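You operate a simulated robot arm through the tools that you are given. There is no shell and no other tool.

Carry out the task below with a simulated robot arm. There is one attempt and no reset: what you move stays moved.

JOB
Fill the generator to MAX, shut the vent, set the orange card's pressure, then switch the heat on.
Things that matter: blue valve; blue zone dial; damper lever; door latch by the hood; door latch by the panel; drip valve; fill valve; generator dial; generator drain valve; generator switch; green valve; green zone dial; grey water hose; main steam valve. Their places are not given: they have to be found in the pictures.

It is judged by the outcome, as a careful person would: the job done as asked, and still so three seconds after it is handed in. It fails if anything else is knocked over, pushed out of place, dropped, spilled or broken.

ROBOT AND FRAMES
A 7-joint arm with a two-finger parallel gripper, fixed in place. Base frame: the origin is at the foot of the arm, x ahead of it, y to its left, z up. Lengths are in mm, angles in rad, forces in N, time in s.
Its first joint turns from -2.897 to 2.897 rad. Payload 4.4 kg.
The tool frame sits at the grasp point between the pads (the TCP): z along the fingers, y along the line on which they close. The tips reach 23 mm beyond it. Largest opening 94 mm; finger width 38, thickness 10; the body of the gripper, 54 by 96 mm, starts 39 mm behind the TCP.
Orientation is that of the tool frame in the base frame, as a unit quaternion [w, x, y, z]. With the fingers straight down and closing along the base's y, the tool's x points along the base's -x, its y along +y and its z along -z.

CONTROLS
- The arm moves only by the tool jog_arm. Its argument "steps" is a list of rows, each a list of 7 numbers: the gripper command, from -1 (shut) to 1 (fully open), values between in proportion, then the shift along the tool's x, y, z in mm, then the turn, a rotation vector about the tool's x, y, z in rad. In form: [[jaw, x, y, z, ax, ay, az], ...]. A call has 1 to 20 rows; each row shifts and turns the commanded pose from where the row before left it, along the tool's axes as they then stand. Rows are played at 5 a second. More than 50 mm and 0.15 rad between two rows, or a gripper value outside its range, and nothing of the call is played. Where a pose cannot be reached the arm comes as near as it can. A force on the tool above 90 N (or 10 N above the force at the start of the call, whichever is more), or a blocked arm, ends the call early, and 0.2 s more pass. Each finger travels about 72 mm/s and halts on what it meets, pressing with about 39 N; the grip force reading is that of the motor and also rises with nothing between the fingers. The clock runs only during rows and for 0.2 s after the last one: add rows that do not move to give the fingers time. The reply holds the time, the measured pose of the TCP, the force on the tool along the base axes, the opening and the grip force, in the units named above and with some noise, with the torque about the TCP (base axes, N m) and any sound that the robot's microphone picked up, and new pictures: "pictures" is both (left out), scene, wrist or none.
- Cameras (640 x 400 px; columns grow to the right, rows downward): "scene" is fixed at [391.1, -495.6, 1459.9]; the picture's right is [0.77, -0.64, 0.00], its down [-0.23, -0.28, -0.93] and it looks along [0.59, 0.72, -0.37] (base axes); focal length 289 px, centre (320, 200). "wrist" rides on the gripper at [87, 16, -75] in the tool frame; the picture's right is [-0.18, 0.98, 0.00], its down [-0.58, -0.11, -0.81] and it looks along [-0.79, -0.15, 0.59] (tool axes); focal length 243 px, centre (320, 200).
- probe_pixels(camera, pixels): for up to 12 pixels [column, row] of the newest picture of that camera ("zoom" is the newest enlarged one), the place [x, y, z] in the base frame of the surface seen there, good to about 2 mm, but the place of the scene camera against the robot may be out by one fixed shift of up to 12 mm in any direction. The clock stands still meanwhile.
- zoom(camera, box): a new picture of the part [left, top, right, bottom] of that camera's present view, enlarged. The clock stands still meanwhile.
- finish_job(): hands the job in; it is judged then, once.

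Open the gripper and draw the arm clear of the work before you hand the job in, unless the task says otherwise.

The tools are called after "Call:" as a command line: name --pt "numbers of a row" for each row, then --argument value for the rest, lists and objects as JSON in quotes. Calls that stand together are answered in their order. jog_arm: Moves the arm, as the interface text tells. Its arguments: {"type":"object","properties":{"steps":{"type":"array","items":{"type":"array","items":{"type":"number"}}},"pictures":{"type":"string","enum":["both","scene","wrist","none"]}},"required":["steps"]} The other tools are called the same way: probe_pixels (camera, pixels) gives the place of the surface under pixels of a picture; zoom (camera, box) takes an enlarged picture of a part of a camera's view; finish_job () hands the job in.

At the start:

```text
time: 0.0
tool_pos: [748.5, 331.5, 1416.2]
tcp_rot: [-0.001, 0.0, 1.0, 0.001]
contact_force: [-0.1, -0.3, -0.5]
ft_torque: [-0.02, 0.05, 0.02]
finger_gap: 94.1
finger_force: 0.0
```

scene: 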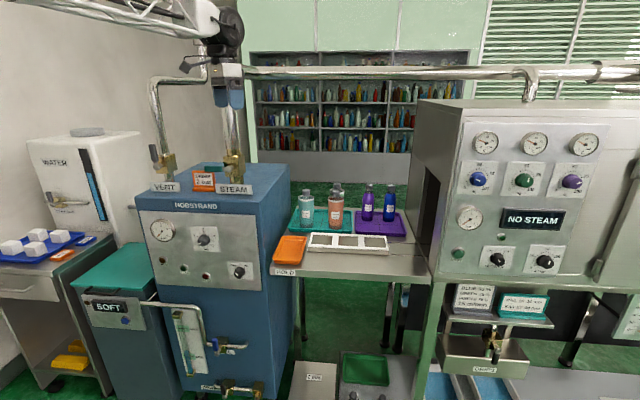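
wrist: 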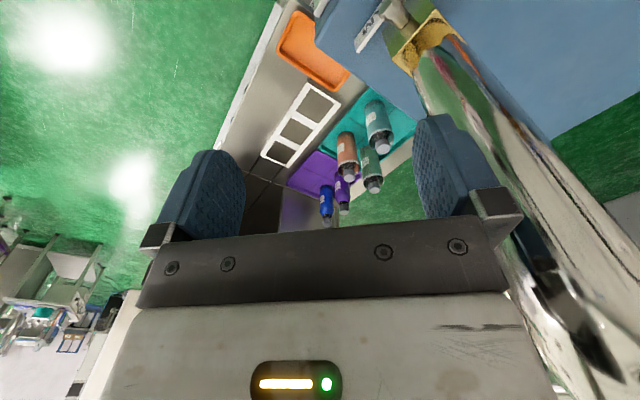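

The scene shows a blue generator with the VENT and STEAM valves on top, a panel on the right and an orange card near (203,182). I zoom into the main parts to read the labels.

Call:
zoom --camera "scene" --box '[130, 130, 290, 230]'

Call:
zoom --camera "scene" --box '[130, 200, 290, 300]'

Call:
zoom --camera "scene" --box '[130, 290, 290, 400]'

Call:
zoom --camera "scene" --box '[430, 110, 610, 220]'

Call:
zoom --camera "scene" --box '[430, 200, 640, 340]'

Call:
zoom --camera "scene" --box '[0, 130, 160, 240]'

Call:
zoom --camera "scene" --box '[0, 220, 160, 400]'

Call:
zoom --camera "scene" --box '[260, 170, 430, 290]'

```text
4.00 times, centred on (210, 180) of scene
```

zoom: 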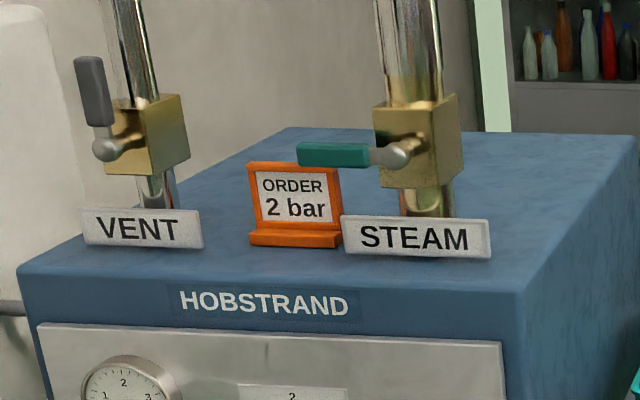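

```text
4.00 times, centred on (210, 250) of scene
```

zoom: 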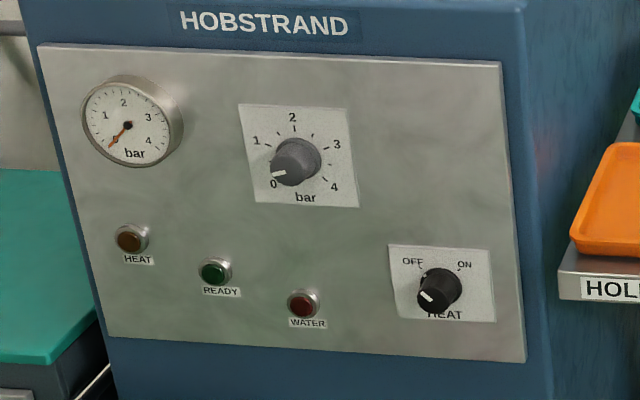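

```text
3.64 times, centred on (210, 345) of scene
```

zoom: 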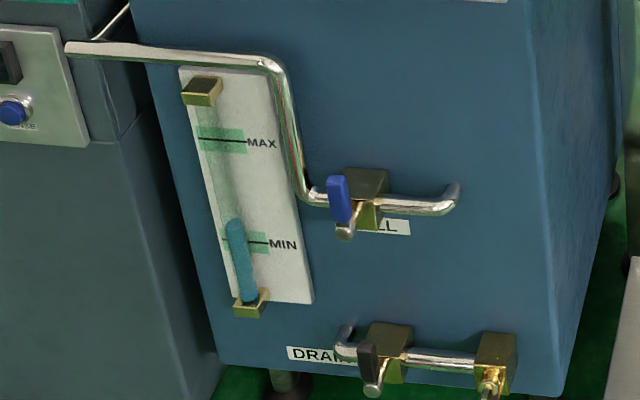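

```text
3.56 times, centred on (520, 165) of scene
```

zoom: 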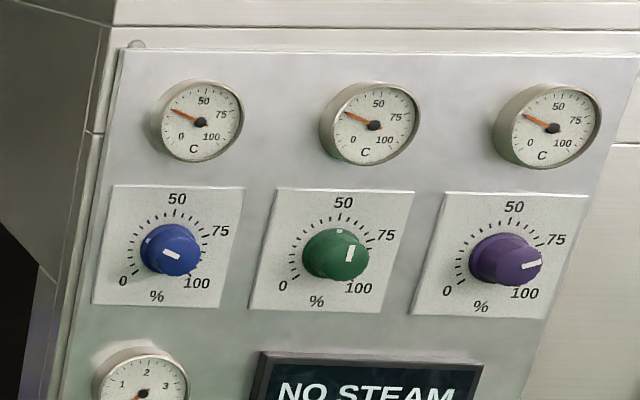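

```text
2.86 times, centred on (535, 270) of scene
```

zoom: 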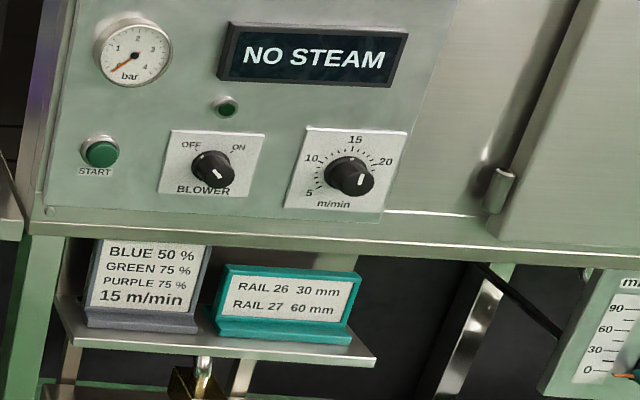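

```text
3.64 times, centred on (80, 185) of scene
```

zoom: 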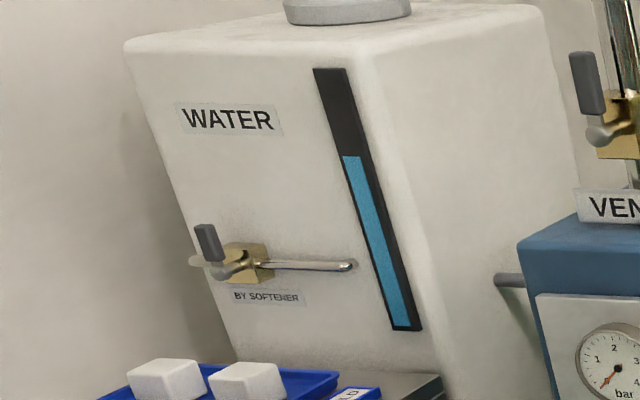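

```text
2.22 times, centred on (80, 310) of scene
```

zoom: 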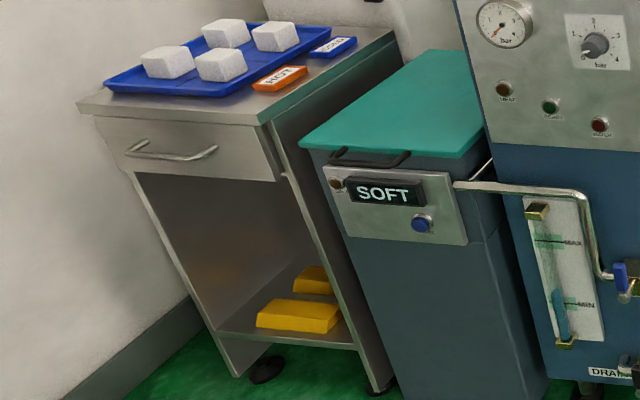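

```text
3.33 times, centred on (345, 230) of scene
```

zoom: 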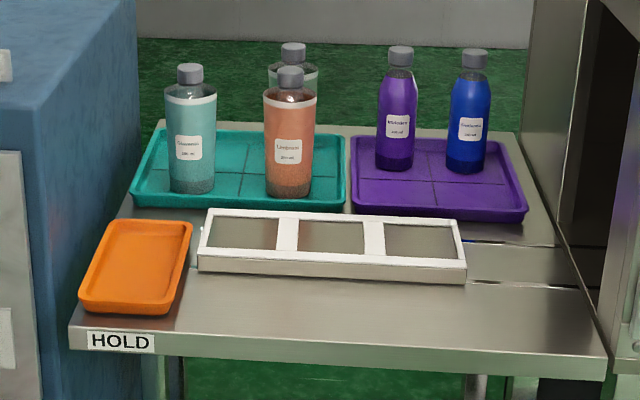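

The card reads ORDER 2 bar. The vent handle stands upright (open), the fill handle stands across its pipe (closed), the drain is shut and the level is just above MIN. Next I zoom closer on the fill/drain area and probe it.

Call:
zoom --camera "scene" --box '[170, 320, 266, 380]'

Call:
probe_pixels --camera "scene" --pixels '[[214.9, 341], [215.5, 348], [217, 353], [222, 341], [230, 347], [244, 346], [180, 310], [186, 350], [205, 240], [240, 271], [161, 229], [153, 152]]'

```text
6.67 times, centred on (218, 350) of scene
```

zoom: 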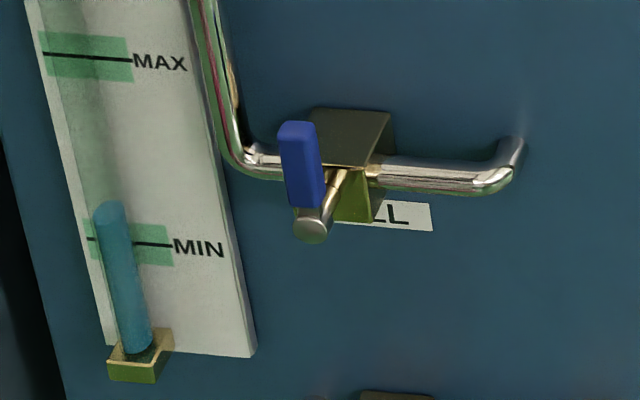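

```text
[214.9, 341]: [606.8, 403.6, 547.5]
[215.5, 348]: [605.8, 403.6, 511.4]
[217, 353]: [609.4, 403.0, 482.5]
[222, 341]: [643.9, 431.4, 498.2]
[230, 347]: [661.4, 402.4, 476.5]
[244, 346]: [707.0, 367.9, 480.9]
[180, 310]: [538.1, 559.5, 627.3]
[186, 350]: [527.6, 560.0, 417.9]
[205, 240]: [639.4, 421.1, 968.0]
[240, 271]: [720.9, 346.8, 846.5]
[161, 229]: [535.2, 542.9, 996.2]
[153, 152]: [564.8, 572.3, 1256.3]
```

The probes place the fill valve near (606,404,510). I now map the front-panel plane and the other controls.

Call:
probe_pixels --camera "scene" --pixels '[[145, 218], [248, 222], [160, 280], [255, 285], [200, 330], [260, 330], [260, 380], [150, 200], [280, 200], [285, 168], [200, 165], [270, 250]]'

Call:
zoom --camera "scene" --box '[180, 215, 260, 290]'

```text
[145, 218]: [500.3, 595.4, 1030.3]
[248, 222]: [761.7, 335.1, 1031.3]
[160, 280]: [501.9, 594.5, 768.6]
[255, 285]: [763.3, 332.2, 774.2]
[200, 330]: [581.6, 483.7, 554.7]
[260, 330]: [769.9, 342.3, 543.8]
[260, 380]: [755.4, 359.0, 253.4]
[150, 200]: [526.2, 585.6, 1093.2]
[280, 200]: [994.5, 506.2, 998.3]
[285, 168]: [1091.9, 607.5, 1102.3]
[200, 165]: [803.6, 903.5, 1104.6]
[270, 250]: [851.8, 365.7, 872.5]
```

```text
5.33 times, centred on (220, 252) of scene
```

zoom: 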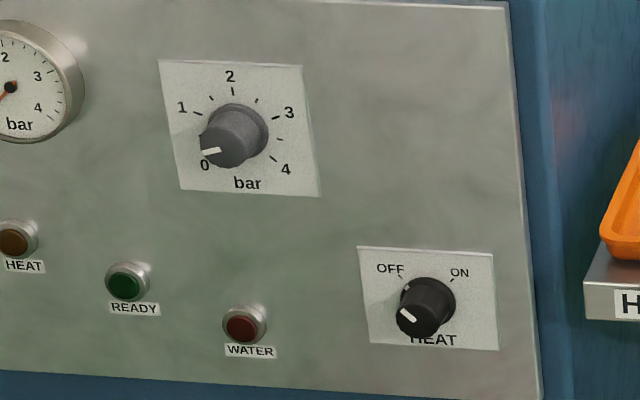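

The front face lies at 45° (x+y≈1096 on the panel, outward normal (-0.707,-0.707)). To calibrate the scene camera's shift, I'll look at common features around the frame and tray in both cameras.

Call:
zoom --camera "wrist" --box '[240, 0, 400, 100]'

Call:
zoom --camera "scene" --box '[190, 0, 270, 120]'

Call:
zoom --camera "scene" --box '[270, 215, 390, 290]'

```text
4.00 times, centred on (320, 50) of wrist
```

zoom: 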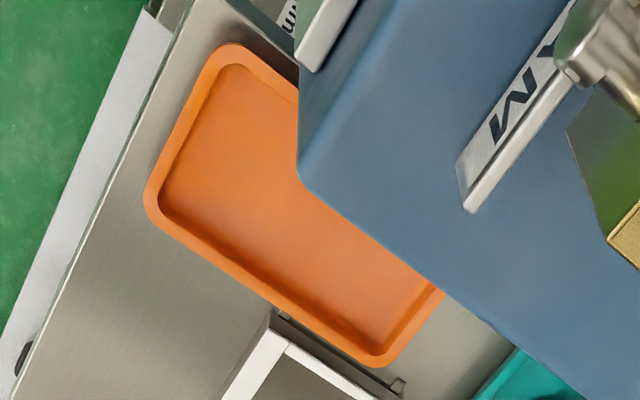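

```text
3.33 times, centred on (230, 60) of scene
```

zoom: 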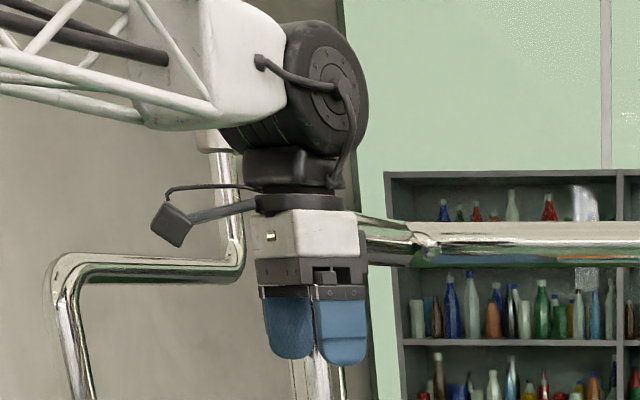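

```text
5.33 times, centred on (330, 252) of scene
```

zoom: 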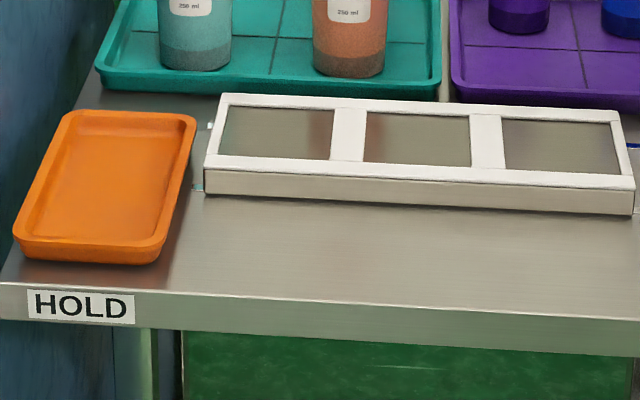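

I calibrate using the fingers, whose pose is known: finger faces near scene (216,95) and (236,95), tips near row 108. I also probe the frame's corners in both cameras.

Call:
probe_pixels --camera "scene" --pixels '[[234, 95], [237, 95], [239, 95], [230.5, 95], [228, 95], [235, 107.5], [216, 95], [213, 95], [219, 95], [217, 106.5], [236, 102], [216, 102]]'

Call:
zoom --camera "wrist" --box '[250, 70, 378, 180]'

Call:
probe_pixels --camera "scene" --pixels '[[309, 245], [312.5, 233], [384, 236], [388, 249], [285, 237.5], [304, 239], [297, 265], [276, 262], [320, 245.5], [380, 250]]'

```text
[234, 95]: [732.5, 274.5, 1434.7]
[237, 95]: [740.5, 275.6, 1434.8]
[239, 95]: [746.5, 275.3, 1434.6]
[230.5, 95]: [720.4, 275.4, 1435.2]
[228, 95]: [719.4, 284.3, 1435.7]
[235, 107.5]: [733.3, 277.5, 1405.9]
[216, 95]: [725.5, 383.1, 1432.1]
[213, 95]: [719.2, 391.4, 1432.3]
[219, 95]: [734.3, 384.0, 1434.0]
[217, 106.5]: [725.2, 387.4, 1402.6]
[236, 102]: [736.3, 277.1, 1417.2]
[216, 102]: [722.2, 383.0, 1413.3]
```

```text
3.64 times, centred on (314, 125) of wrist
```

zoom: 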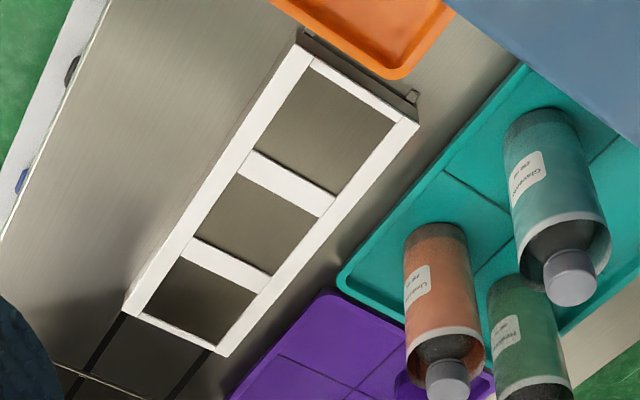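

```text
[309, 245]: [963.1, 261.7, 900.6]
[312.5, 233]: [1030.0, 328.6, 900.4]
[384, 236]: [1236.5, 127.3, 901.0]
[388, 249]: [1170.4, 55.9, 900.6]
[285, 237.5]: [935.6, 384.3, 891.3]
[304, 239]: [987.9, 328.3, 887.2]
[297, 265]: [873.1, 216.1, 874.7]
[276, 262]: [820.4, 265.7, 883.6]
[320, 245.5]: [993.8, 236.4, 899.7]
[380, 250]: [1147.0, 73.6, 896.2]
```

The newest zoom is the wrist view of the frame; I probe its corners (298,48), (414,122), (130,311), (224,351) to compare with the scene values.

Call:
probe_pixels --camera "zoom" --pixels '[[300, 52], [411, 122], [131, 308], [224, 350], [312, 72], [394, 122], [147, 314], [213, 344]]'

Call:
zoom --camera "scene" --box '[300, 222, 396, 262]'

```text
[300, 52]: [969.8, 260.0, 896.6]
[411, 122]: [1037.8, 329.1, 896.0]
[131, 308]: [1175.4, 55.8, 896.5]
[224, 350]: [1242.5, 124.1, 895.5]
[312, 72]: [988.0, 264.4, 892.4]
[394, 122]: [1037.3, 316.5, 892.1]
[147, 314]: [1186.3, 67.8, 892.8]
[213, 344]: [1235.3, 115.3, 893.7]
```

```text
6.67 times, centred on (348, 242) of scene
```

zoom: 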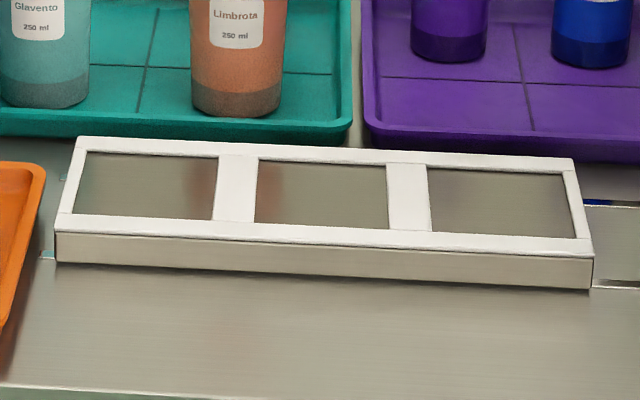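

Scene zoom now shows the frame's top corners at (60,228), (80,140), (572,162), (591,251); I probe these.

Call:
probe_pixels --camera "zoom" --pixels '[[61, 228], [81, 140], [572, 161], [590, 251], [72, 211], [86, 153], [563, 174], [576, 236]]'

Call:
zoom --camera "wrist" --box '[300, 70, 348, 110]'

```text
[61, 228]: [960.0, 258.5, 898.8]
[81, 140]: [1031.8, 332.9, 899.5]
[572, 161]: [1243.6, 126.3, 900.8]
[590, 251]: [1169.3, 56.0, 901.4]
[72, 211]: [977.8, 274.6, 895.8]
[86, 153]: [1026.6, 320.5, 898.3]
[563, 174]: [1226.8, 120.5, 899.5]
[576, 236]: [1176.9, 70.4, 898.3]
```

```text
10.00 times, centred on (324, 90) of wrist
```

zoom: 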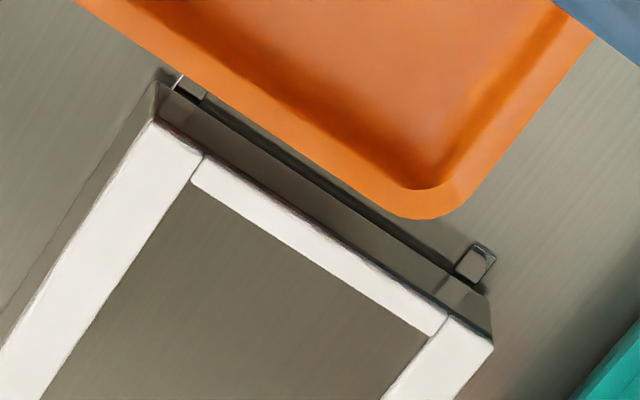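

Scene-to-robot shift is roughly (+8,-1,-4). Next I probe the vent and steam valves in detail: vent handle from about (152,145) to (155,160), hub (157,167).

Call:
zoom --camera "scene" --box '[135, 130, 199, 200]'

Call:
probe_pixels --camera "scene" --pixels '[[152.5, 146], [153.5, 153], [154.5, 160], [157, 167], [170, 162], [168, 175], [160, 120], [205, 168.5], [218, 169], [230, 165], [229, 130], [165, 187]]'

```text
5.71 times, centred on (167, 165) of scene
```

zoom: 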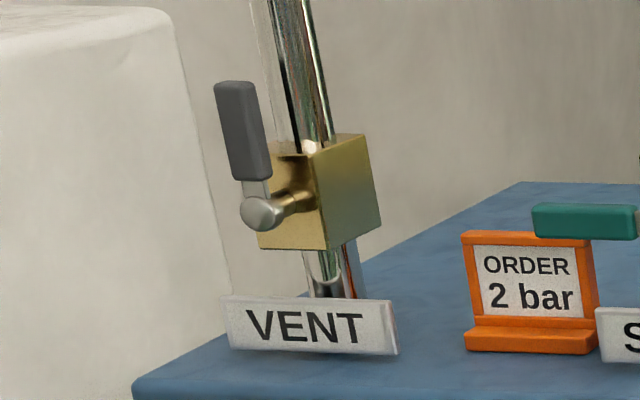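

```text
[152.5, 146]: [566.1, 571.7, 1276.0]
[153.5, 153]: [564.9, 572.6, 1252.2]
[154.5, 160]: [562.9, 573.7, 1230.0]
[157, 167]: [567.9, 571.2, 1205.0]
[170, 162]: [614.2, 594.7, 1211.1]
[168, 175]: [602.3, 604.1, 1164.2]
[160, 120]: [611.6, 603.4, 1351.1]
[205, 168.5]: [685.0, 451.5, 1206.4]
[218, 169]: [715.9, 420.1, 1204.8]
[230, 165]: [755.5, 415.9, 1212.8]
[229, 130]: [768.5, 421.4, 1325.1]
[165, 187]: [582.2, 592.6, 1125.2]
```

All targets are located roughly, so I draw the arm back from the pipes first (toward the base), still pointing down.

Call:
jog_arm --pt "1 40 -10 0 0 0 0" --pt "1 40 -10 0 0 0 0" --pt "1 40 -10 0 0 0 0" --pt "1 40 -10 0 0 0 0" --pt "1 40 -10 0 0 0 0" --pt "1 40 -10 0 0 0 0" --pt "1 35 -10 0 0 0 0" --pictures "both"

```text
time: 1.6
tool_pos: [473.1, 261.9, 1413.6]
tcp_rot: [0.0, -0.001, 1.0, 0.0]
contact_force: [-0.3, 0.5, 0.2]
ft_torque: [0.0, 0.02, -0.05]
finger_gap: 93.8
finger_force: 0.1
```

scene: 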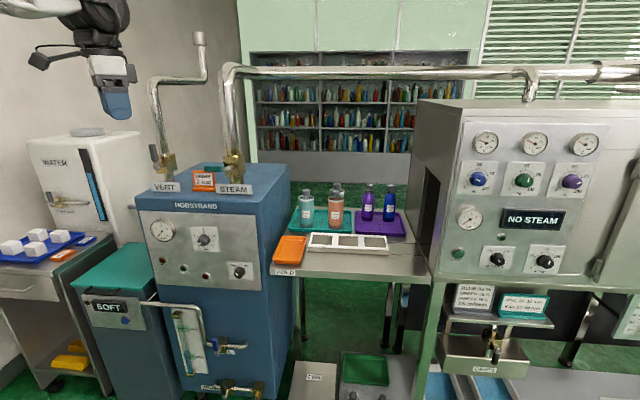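
wrist: 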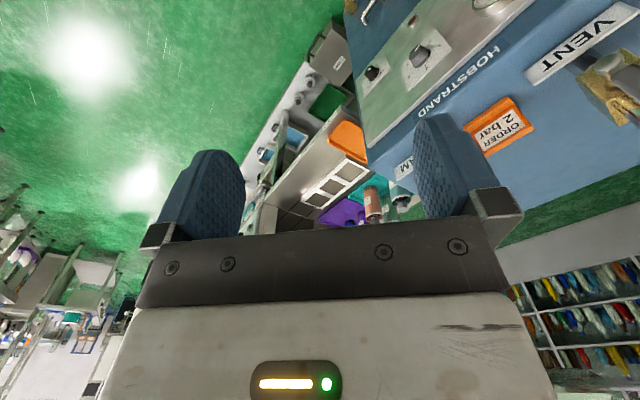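

Clear of the pipes now. I yaw 45° to face the generator, then pitch the tool forward to horizontal.

Call:
jog_arm --pt "1 0 0 0 0 0 -0.1309" --pt "1 0 0 0 0 0 -0.1309" --pt "1 0 0 0 0 0 -0.1309" --pt "1 0 0 0 0 0 -0.1309" --pt "1 0 0 0 0 0 -0.1309" --pt "1 0 0 0 0 0 -0.1309" --pt "1 0 0 0 0 -0.1428 0" --pt "1 0 0 0 0 -0.1428 0" --pt "1 0 0 0 0 -0.1428 0" --pt "1 0 0 0 0 -0.1428 0" --pt "1 0 0 0 0 -0.1428 0" --pt "1 0 0 0 0 -0.1428 0" --pt "1 0 0 0 0 -0.1428 0" --pt "1 0 0 0 0 -0.1428 0" --pt "1 0 0 0 0 -0.1428 0" --pt "1 0 0 0 0 -0.1428 0" --pt "1 0 0 0 0 -0.1428 0" --pictures "both"

```text
time: 5.2
tool_pos: [482.4, 265.9, 1407.7]
tcp_rot: [0.646, -0.271, 0.66, 0.271]
contact_force: [-2.5, -0.9, 2.4]
ft_torque: [-0.12, 0.11, -0.05]
finger_gap: 94.1
finger_force: 0.0
```

scene: 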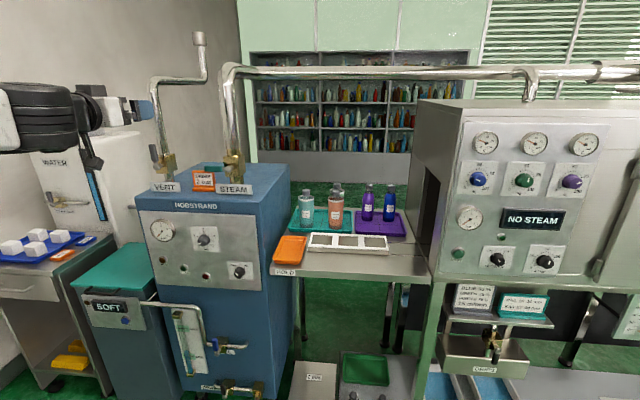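
wrist: 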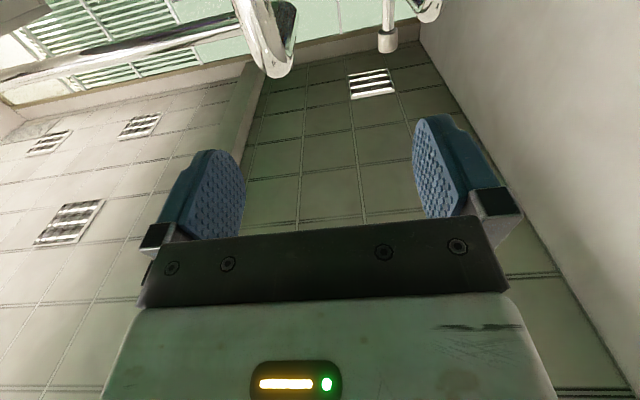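

The tool is now horizontal facing the generator, camera beneath. I lower it in front of the generator in stages and watch that the arm can follow.

Call:
jog_arm --pt "0 45 0 0 0 0 0" --pt "0 45 0 0 0 0 0" --pt "-1 45 0 0 0 0 0" --pt "-1 45 0 0 0 0 0" --pt "-1 45 0 0 0 0 0" --pt "-1 45 0 0 0 0 0" --pt "-1 45 0 0 0 0 0" --pt "-1 45 0 0 0 0 0" --pt "-1 45 0 0 0 0 0" --pt "-1 45 0 0 0 0 0" --pictures "both"

```text
time: 7.4
tool_pos: [472.3, 259.4, 969.8]
tcp_rot: [0.653, -0.27, 0.654, 0.27]
contact_force: [-0.2, 0.1, -0.6]
ft_torque: [0.0, 0.02, 0.03]
finger_gap: 0.2
finger_force: 39.0
```

scene: 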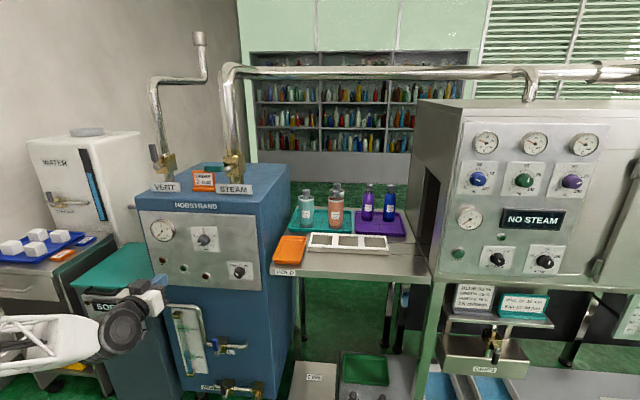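
wrist: 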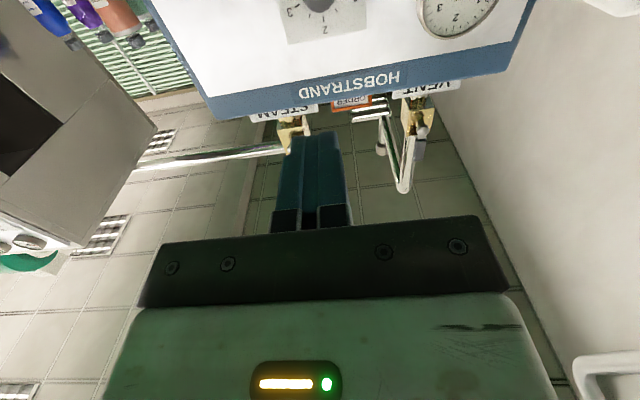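

At z≈970 now with jaws shut. Before going lower I check where the softener and other low items stand relative to the arm.

Call:
probe_pixels --camera "scene" --pixels '[[130, 370], [90, 380], [80, 270], [130, 280], [100, 300], [20, 270], [60, 265], [20, 360], [115, 330], [60, 335], [150, 290], [165, 300]]'

Call:
zoom --camera "scene" --box '[0, 240, 240, 400]'

```text
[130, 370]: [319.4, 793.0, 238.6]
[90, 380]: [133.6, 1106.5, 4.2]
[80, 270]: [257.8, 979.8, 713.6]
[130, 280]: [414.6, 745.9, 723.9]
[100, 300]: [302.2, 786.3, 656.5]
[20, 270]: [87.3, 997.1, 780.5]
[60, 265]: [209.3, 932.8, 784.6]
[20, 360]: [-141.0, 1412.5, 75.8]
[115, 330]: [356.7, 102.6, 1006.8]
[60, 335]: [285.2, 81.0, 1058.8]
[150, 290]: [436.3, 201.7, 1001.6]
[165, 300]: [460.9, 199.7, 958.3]
```

```text
2.50 times, centred on (120, 320) of scene
```

zoom: 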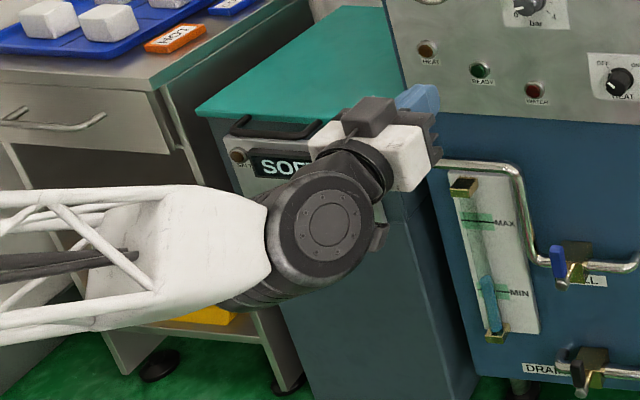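

The floor is at z≈0 and the softener is well clear of the arm. I continue lowering to about z=610 at the same stand-off.

Call:
jog_arm --pt "-1 45 0 0 0 0 0" --pt "-1 45 0 0 0 0 0" --pt "-1 45 0 0 0 0 0" --pt "-1 45 0 0 0 0 0" --pt "-1 45 0 0 0 0 0" --pt "-1 45 0 0 0 0 0" --pt "-1 45 0 0 0 0 0" --pt "-1 40 0 0 0 0 0" --pictures "both"

```text
time: 9.2
tool_pos: [515.1, 245.2, 671.3]
tcp_rot: [0.643, -0.261, 0.66, 0.288]
contact_force: [0.3, 0.0, -0.3]
ft_torque: [0.01, 0.04, -0.01]
finger_gap: 0.0
finger_force: 38.9
out of reach, approached as far as the arm can: row 6, 7, 8
```

scene: 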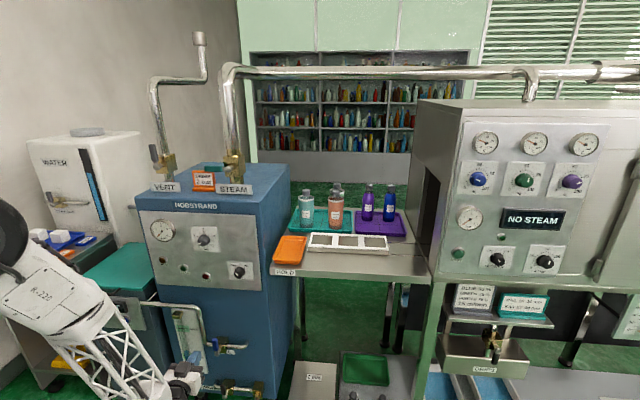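
wrist: 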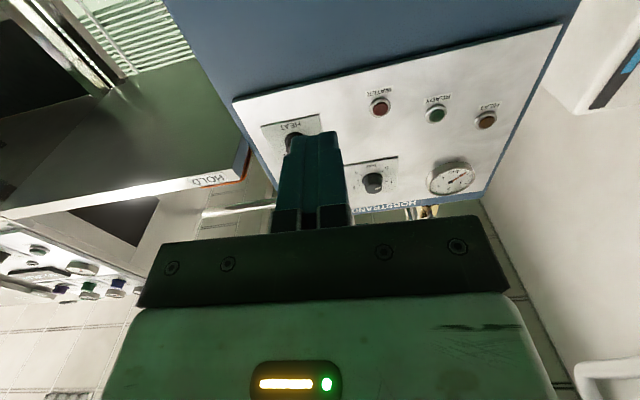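

Rows 6–8 were out of reach this close to the base (elbow folded). I move forward at this height, where it should be easier, still short of the fill handle (d≈719).

Call:
jog_arm --pt "-1 0 0 30 0 0 0" --pt "-1 0 0 30 0 0 0" --pt "-1 0 0 30 0 0 0" --pt "-1 0 0 0 0 0 0" --pictures "both"

Call:
probe_pixels --camera "scene" --pixels '[[170, 303.5], [195, 305.5], [203, 335], [198, 320], [208, 346], [188, 315]]'

```text
time: 10.2
tool_pos: [589.6, 303.5, 682.3]
tcp_rot: [0.651, -0.27, 0.655, 0.275]
contact_force: [0.2, -0.1, 0.5]
ft_torque: [-0.02, 0.0, 0.02]
finger_gap: 0.1
finger_force: 38.3
out of reach, approached as far as the arm can: row 1, 2
```

scene: 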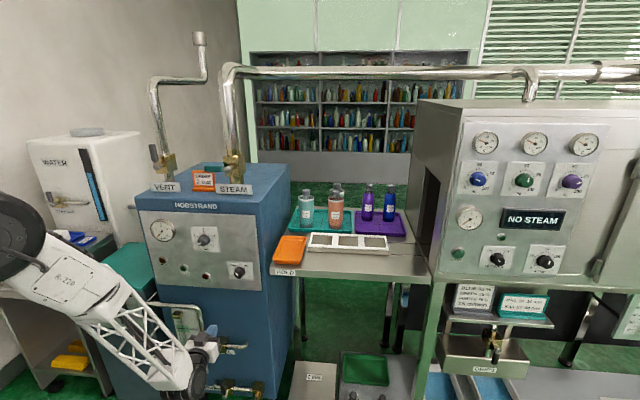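
wrist: 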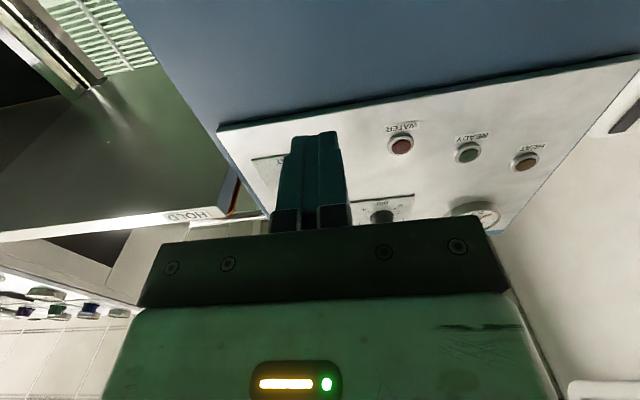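

```text
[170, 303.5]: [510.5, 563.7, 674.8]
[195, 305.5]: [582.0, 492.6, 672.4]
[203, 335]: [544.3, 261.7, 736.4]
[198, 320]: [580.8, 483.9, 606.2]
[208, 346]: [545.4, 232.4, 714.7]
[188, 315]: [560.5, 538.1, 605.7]
```

I'm at d≈631, u≈202, z≈682, and the pipe's horizontal run sits at z≈672, d≈760. I try going down here.

Call:
jog_arm --pt "-1 30 0 10 0 0 0" --pt "-1 30 0 10 0 0 0" --pt "-1 30 0 0 0 0 0" --pt "-1 0 0 0 0 0 0" --pictures "scene"

```text
time: 11.2
tool_pos: [625.5, 310.6, 610.3]
tcp_rot: [0.647, -0.265, 0.657, 0.282]
contact_force: [-0.6, 0.0, 0.5]
ft_torque: [-0.01, 0.02, -0.01]
finger_gap: 0.0
finger_force: 39.0
out of reach, approached as far as the arm can: row 1, 2, 3
```

scene: 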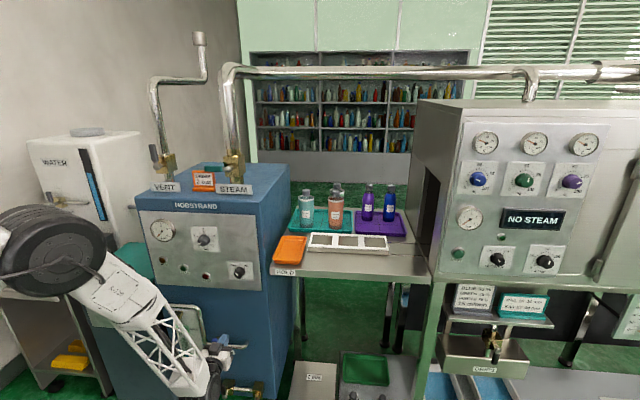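

The wrist joint limits a level tool this low, so I pitch the tool down by about 40° while shifting left toward the fill handle's u≈150, staying ahead of the handle.

Call:
jog_arm --pt "-1 0 14 0 0 0.14 0" --pt "-1 0 14 0 0 0.14 0" --pt "-1 0 14 0 0 0.14 0" --pt "-1 0 14 0 0 0.14 0" --pt "-1 0 14 0 0 0.14 0" --pt "-1 0 0 0 0 0 0" --pictures "both"

```text
time: 12.6
tool_pos: [578.6, 357.1, 613.4]
tcp_rot: [0.389, -0.348, 0.837, 0.162]
contact_force: [-0.6, -0.7, 0.9]
ft_torque: [0.02, 0.0, -0.01]
finger_gap: 0.1
finger_force: 38.8
out of reach, approached as far as the arm can: row 1
```

scene: 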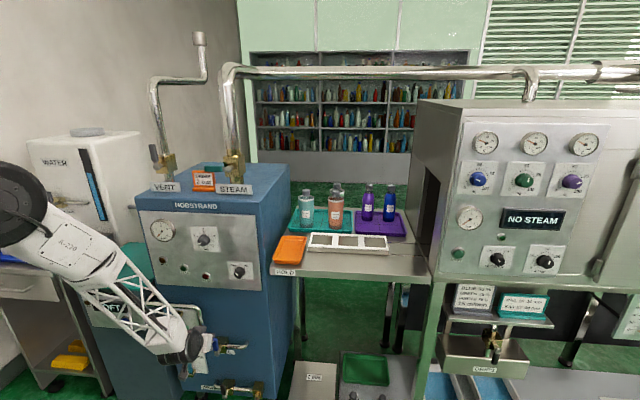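
wrist: 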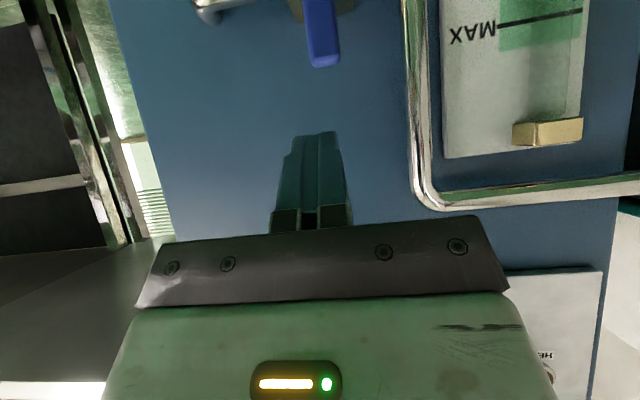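

Now the wrist camera sees the blue handle (tip at about (322,62)) and MAX mark upside-down. I probe the handle and pipe through it for an accurate position.

Call:
probe_pixels --camera "wrist" --pixels '[[318, 10], [320, 30], [322, 50], [309, 30], [333, 30], [324, 62], [300, 10], [345, 5], [220, 15], [410, 100], [500, 40], [230, 60]]'

Call:
probe_pixels --camera "scene" --pixels '[[214, 338], [215, 344], [215.5, 350], [217, 354]]'

Call:
zoom --camera "wrist" --box '[240, 0, 400, 100]'

```text
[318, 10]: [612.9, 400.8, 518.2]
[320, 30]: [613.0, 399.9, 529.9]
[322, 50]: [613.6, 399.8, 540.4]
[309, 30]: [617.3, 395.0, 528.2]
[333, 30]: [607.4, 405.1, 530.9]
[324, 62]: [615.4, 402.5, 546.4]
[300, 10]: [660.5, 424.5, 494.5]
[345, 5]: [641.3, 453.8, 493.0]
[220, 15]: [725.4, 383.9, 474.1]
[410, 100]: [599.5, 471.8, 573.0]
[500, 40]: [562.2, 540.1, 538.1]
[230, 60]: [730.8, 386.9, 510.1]
```

```text
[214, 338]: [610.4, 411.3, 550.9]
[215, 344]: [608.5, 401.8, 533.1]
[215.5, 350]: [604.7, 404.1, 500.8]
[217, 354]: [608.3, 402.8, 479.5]
```

```text
4.00 times, centred on (320, 50) of wrist
```

zoom: 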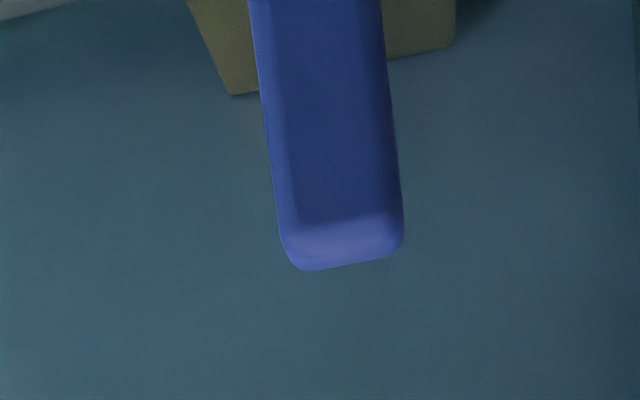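

The handle is at u≈150.6, front d≈716, tip z≈548. I open the jaws to ~56 mm and lower to z≈532 still in front of it.

Call:
jog_arm --pt "0.2 20.6 2 17.4 0 0 0" --pt "0.2 20.6 2 17.4 0 0 0" --pt "0.2 20.7 2 17.3 0 0 0" --pt "0.2 0 0 0 0 0 0" --pictures "both"

```text
time: 13.6
tool_pos: [579.0, 362.9, 533.1]
tcp_rot: [0.389, -0.347, 0.838, 0.162]
contact_force: [-1.1, -0.2, 0.5]
ft_torque: [-0.01, -0.01, -0.02]
finger_gap: 56.4
finger_force: 0.1
```

scene: 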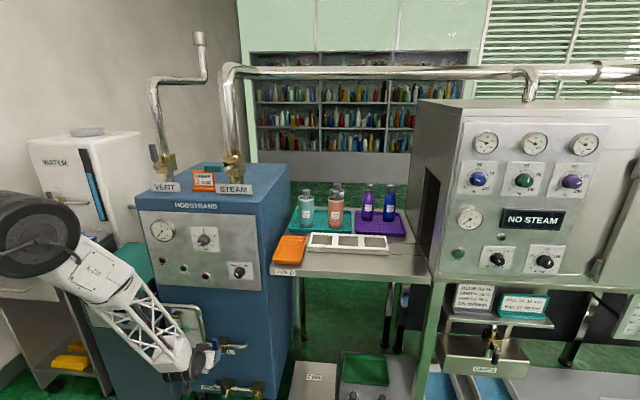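
wrist: 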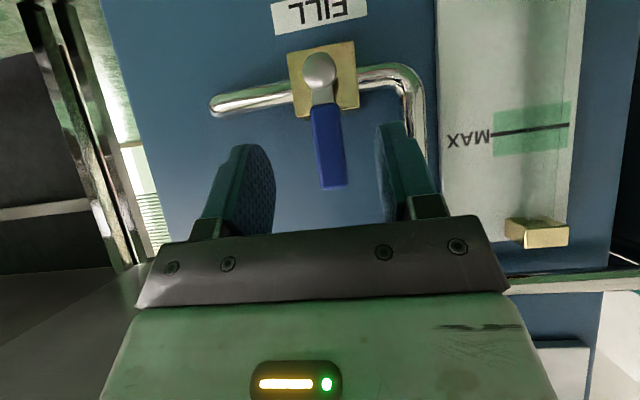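

Clear view: hub at (320,70), handle between the opened fingers. I probe hub/handle, then advance inward so the fingertips straddle the handle.

Call:
probe_pixels --camera "wrist" --pixels '[[319, 65], [320, 80], [325, 110], [330, 150], [334, 183], [316, 130], [343, 150], [300, 60], [350, 95], [385, 90], [260, 97], [530, 132]]'

Call:
jog_arm --pt "0.2 -11.9 1 14.1 0 0 0" --pt "0.2 -11.9 1 14.1 0 0 0" --pt "0.2 0 0 0 0 0 0" --pictures "both"

```text
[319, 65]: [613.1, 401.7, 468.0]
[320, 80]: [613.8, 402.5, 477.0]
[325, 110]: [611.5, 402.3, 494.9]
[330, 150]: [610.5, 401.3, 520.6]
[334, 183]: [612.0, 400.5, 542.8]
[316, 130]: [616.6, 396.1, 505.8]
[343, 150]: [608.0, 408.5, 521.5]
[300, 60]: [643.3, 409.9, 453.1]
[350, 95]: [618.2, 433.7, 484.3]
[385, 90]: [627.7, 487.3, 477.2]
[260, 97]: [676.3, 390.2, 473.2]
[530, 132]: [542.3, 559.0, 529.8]
```

```text
time: 14.4
tool_pos: [600.8, 390.7, 535.0]
tcp_rot: [0.391, -0.347, 0.837, 0.161]
contact_force: [0.2, -0.5, 0.0]
ft_torque: [0.03, 0.02, 0.03]
finger_gap: 56.5
finger_force: 0.1
```

scene: 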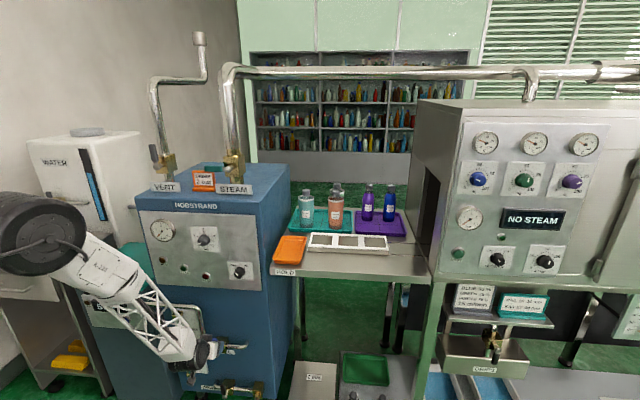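
wrist: 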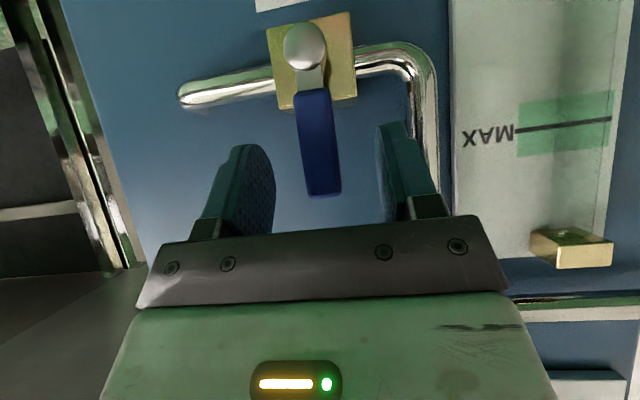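

The handle sits centred between the fingers. I test the opening direction gently: move right (tool −y) so the left finger meets the handle, and read the force.

Call:
jog_arm --pt "0.2 0 -9 0 0 0 0" --pt "0.2 0 -9 0 0 0 0" --pt "0.2 0 -4 0 0 0 0" --pictures "wrist"

```text
time: 15.2
tool_pos: [615.5, 373.5, 533.3]
tcp_rot: [0.39, -0.347, 0.838, 0.162]
contact_force: [-1.3, 1.7, 0.5]
ft_torque: [0.09, -0.02, 0.01]
finger_gap: 57.0
finger_force: 1.1
```

wrist: 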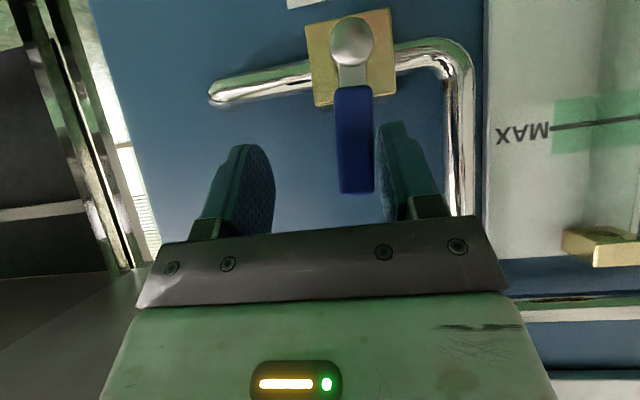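

The left finger is just touching the handle (~2 N). I push right another 8 mm and watch force and motion.

Call:
jog_arm --pt "0.2 0 -4 0 0 0 0" --pt "0.2 0 -4 0 0 0 0" --pictures "both"

```text
time: 15.8
tool_pos: [621.0, 367.4, 532.0]
tcp_rot: [0.39, -0.347, 0.838, 0.161]
contact_force: [-1.5, 0.9, -0.2]
ft_torque: [-0.01, 0.02, 0.01]
finger_gap: 57.4
finger_force: 1.1
```

scene: 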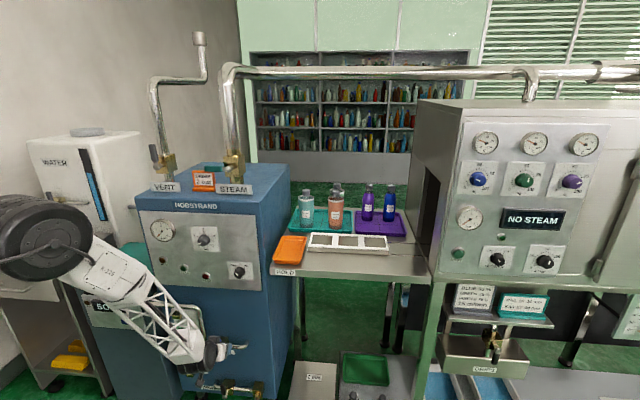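
wrist: 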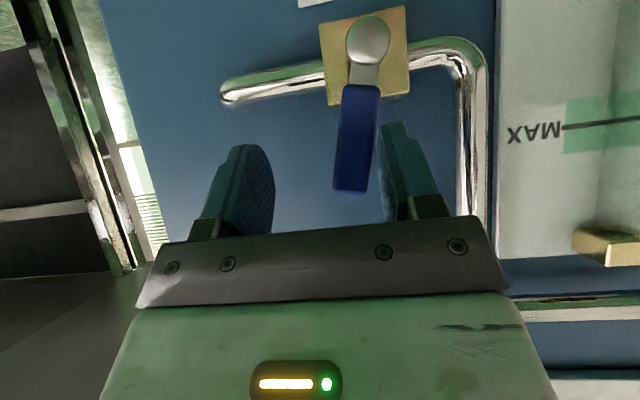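

The handle turns right freely (about 10° now, under 2 N), so right is the opening direction. I check the gauge in the scene before going on.

Call:
zoom --camera "scene" --box '[160, 290, 256, 370]'

```text
5.00 times, centred on (208, 330) of scene
```

zoom: 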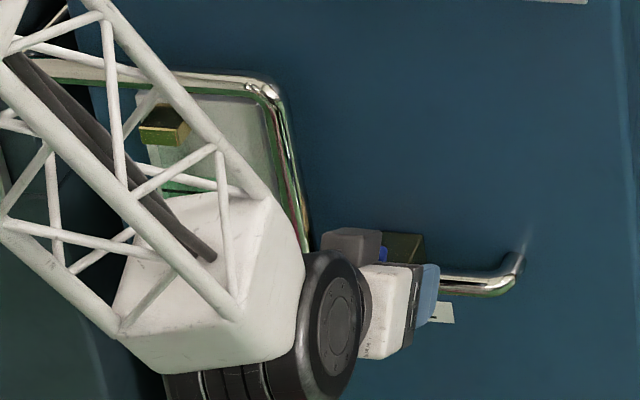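

The arm hides the gauge from the scene camera, but the wrist sees MAX. I push the handle to roughly 30° (moving right and slightly down) and listen for flow.

Call:
jog_arm --pt "0.2 0 -7 0 0 0 0" --pt "0.2 2.3 -7 1.9 0 0 0" --pt "0.2 2.3 -7 1.9 0 0 0" --pictures "both"

```text
time: 16.6
tool_pos: [637.3, 352.9, 526.4]
tcp_rot: [0.389, -0.348, 0.838, 0.162]
contact_force: [-1.6, -0.4, 0.9]
ft_torque: [0.04, 0.03, 0.08]
finger_gap: 57.1
finger_force: 0.7
```

scene: 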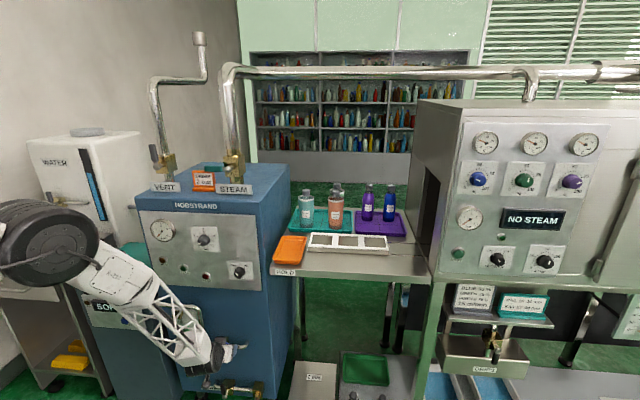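
wrist: 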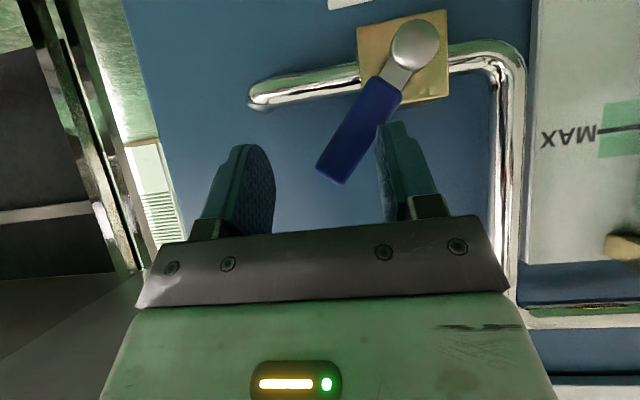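

The handle is at ~33°. I zoom the scene at the gauge to see whether the level is rising.

Call:
zoom --camera "scene" --box '[150, 290, 246, 390]'

Call:
zoom --camera "scene" --box '[0, 110, 160, 210]'

```text
4.00 times, centred on (198, 340) of scene
```

zoom: 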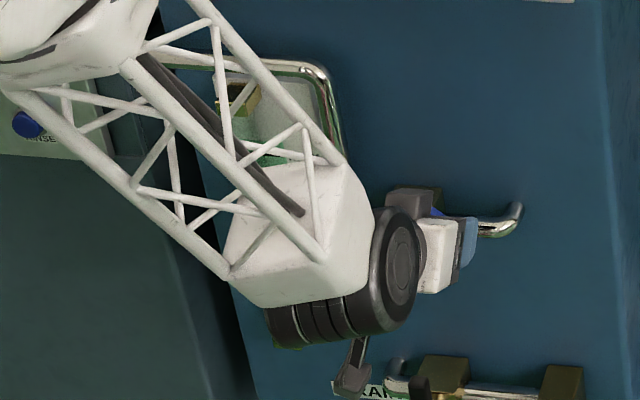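

```text
4.00 times, centred on (80, 160) of scene
```

zoom: 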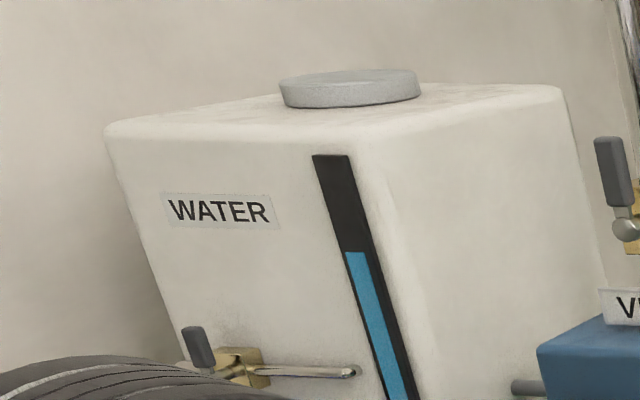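

The tank level hasn't visibly changed. I move left 20 mm (inside the cage, not touching the handle) to bring the gauge tube into the wrist view, and wait a moment.

Call:
jog_arm --pt "0.2 0 10 0 0 0 0" --pt "0.2 0 10 0 0 0 0" --pt "0.2 0 0 0 0 0 0" --pt "0.2 0 0 0 0 0 0" --pictures "wrist"

Call:
zoom --camera "wrist" --box '[480, 0, 640, 270]'

```text
time: 17.6
tool_pos: [621.9, 366.0, 526.5]
tcp_rot: [0.389, -0.347, 0.838, 0.161]
contact_force: [0.6, 1.2, -0.2]
ft_torque: [0.0, 0.0, -0.04]
finger_gap: 56.4
finger_force: 0.1
```

wrist: 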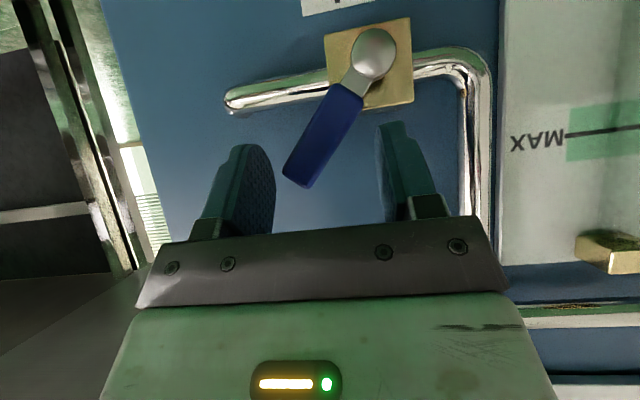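

```text
1.48 times, centred on (560, 135) of wrist
```

zoom: 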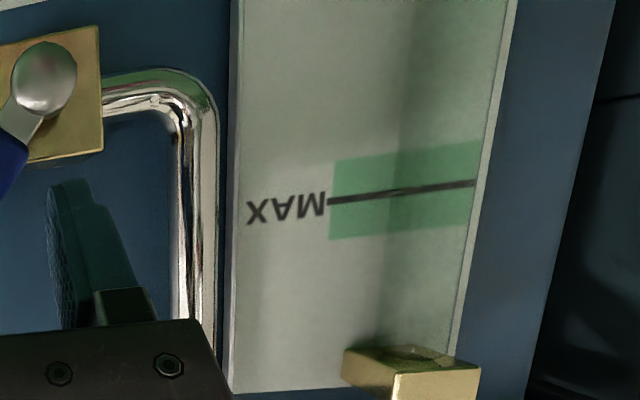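

The zoom extends beyond the frame edges. I use a wide, short box at the top to look further down the gauge tube (rows below zero).

Call:
zoom --camera "wrist" --box '[320, 0, 640, 10]'

```text
2.00 times, centred on (480, 5) of wrist
```

zoom: 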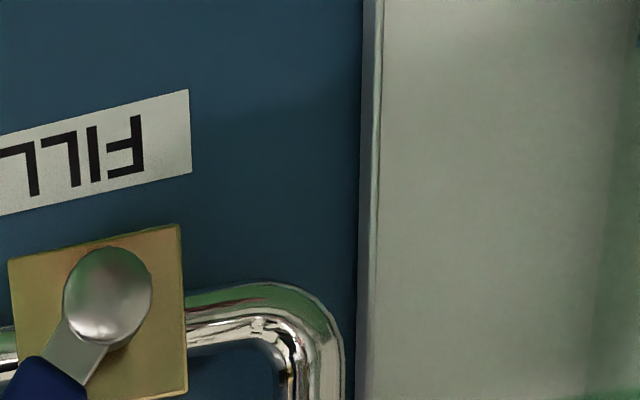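

That works. I try a box that reaches outside the frame to see the tube below MAX.

Call:
zoom --camera "wrist" --box '[500, -130, 780, 45]'

```text
refused: -130 is not a number from 0 to 400
```

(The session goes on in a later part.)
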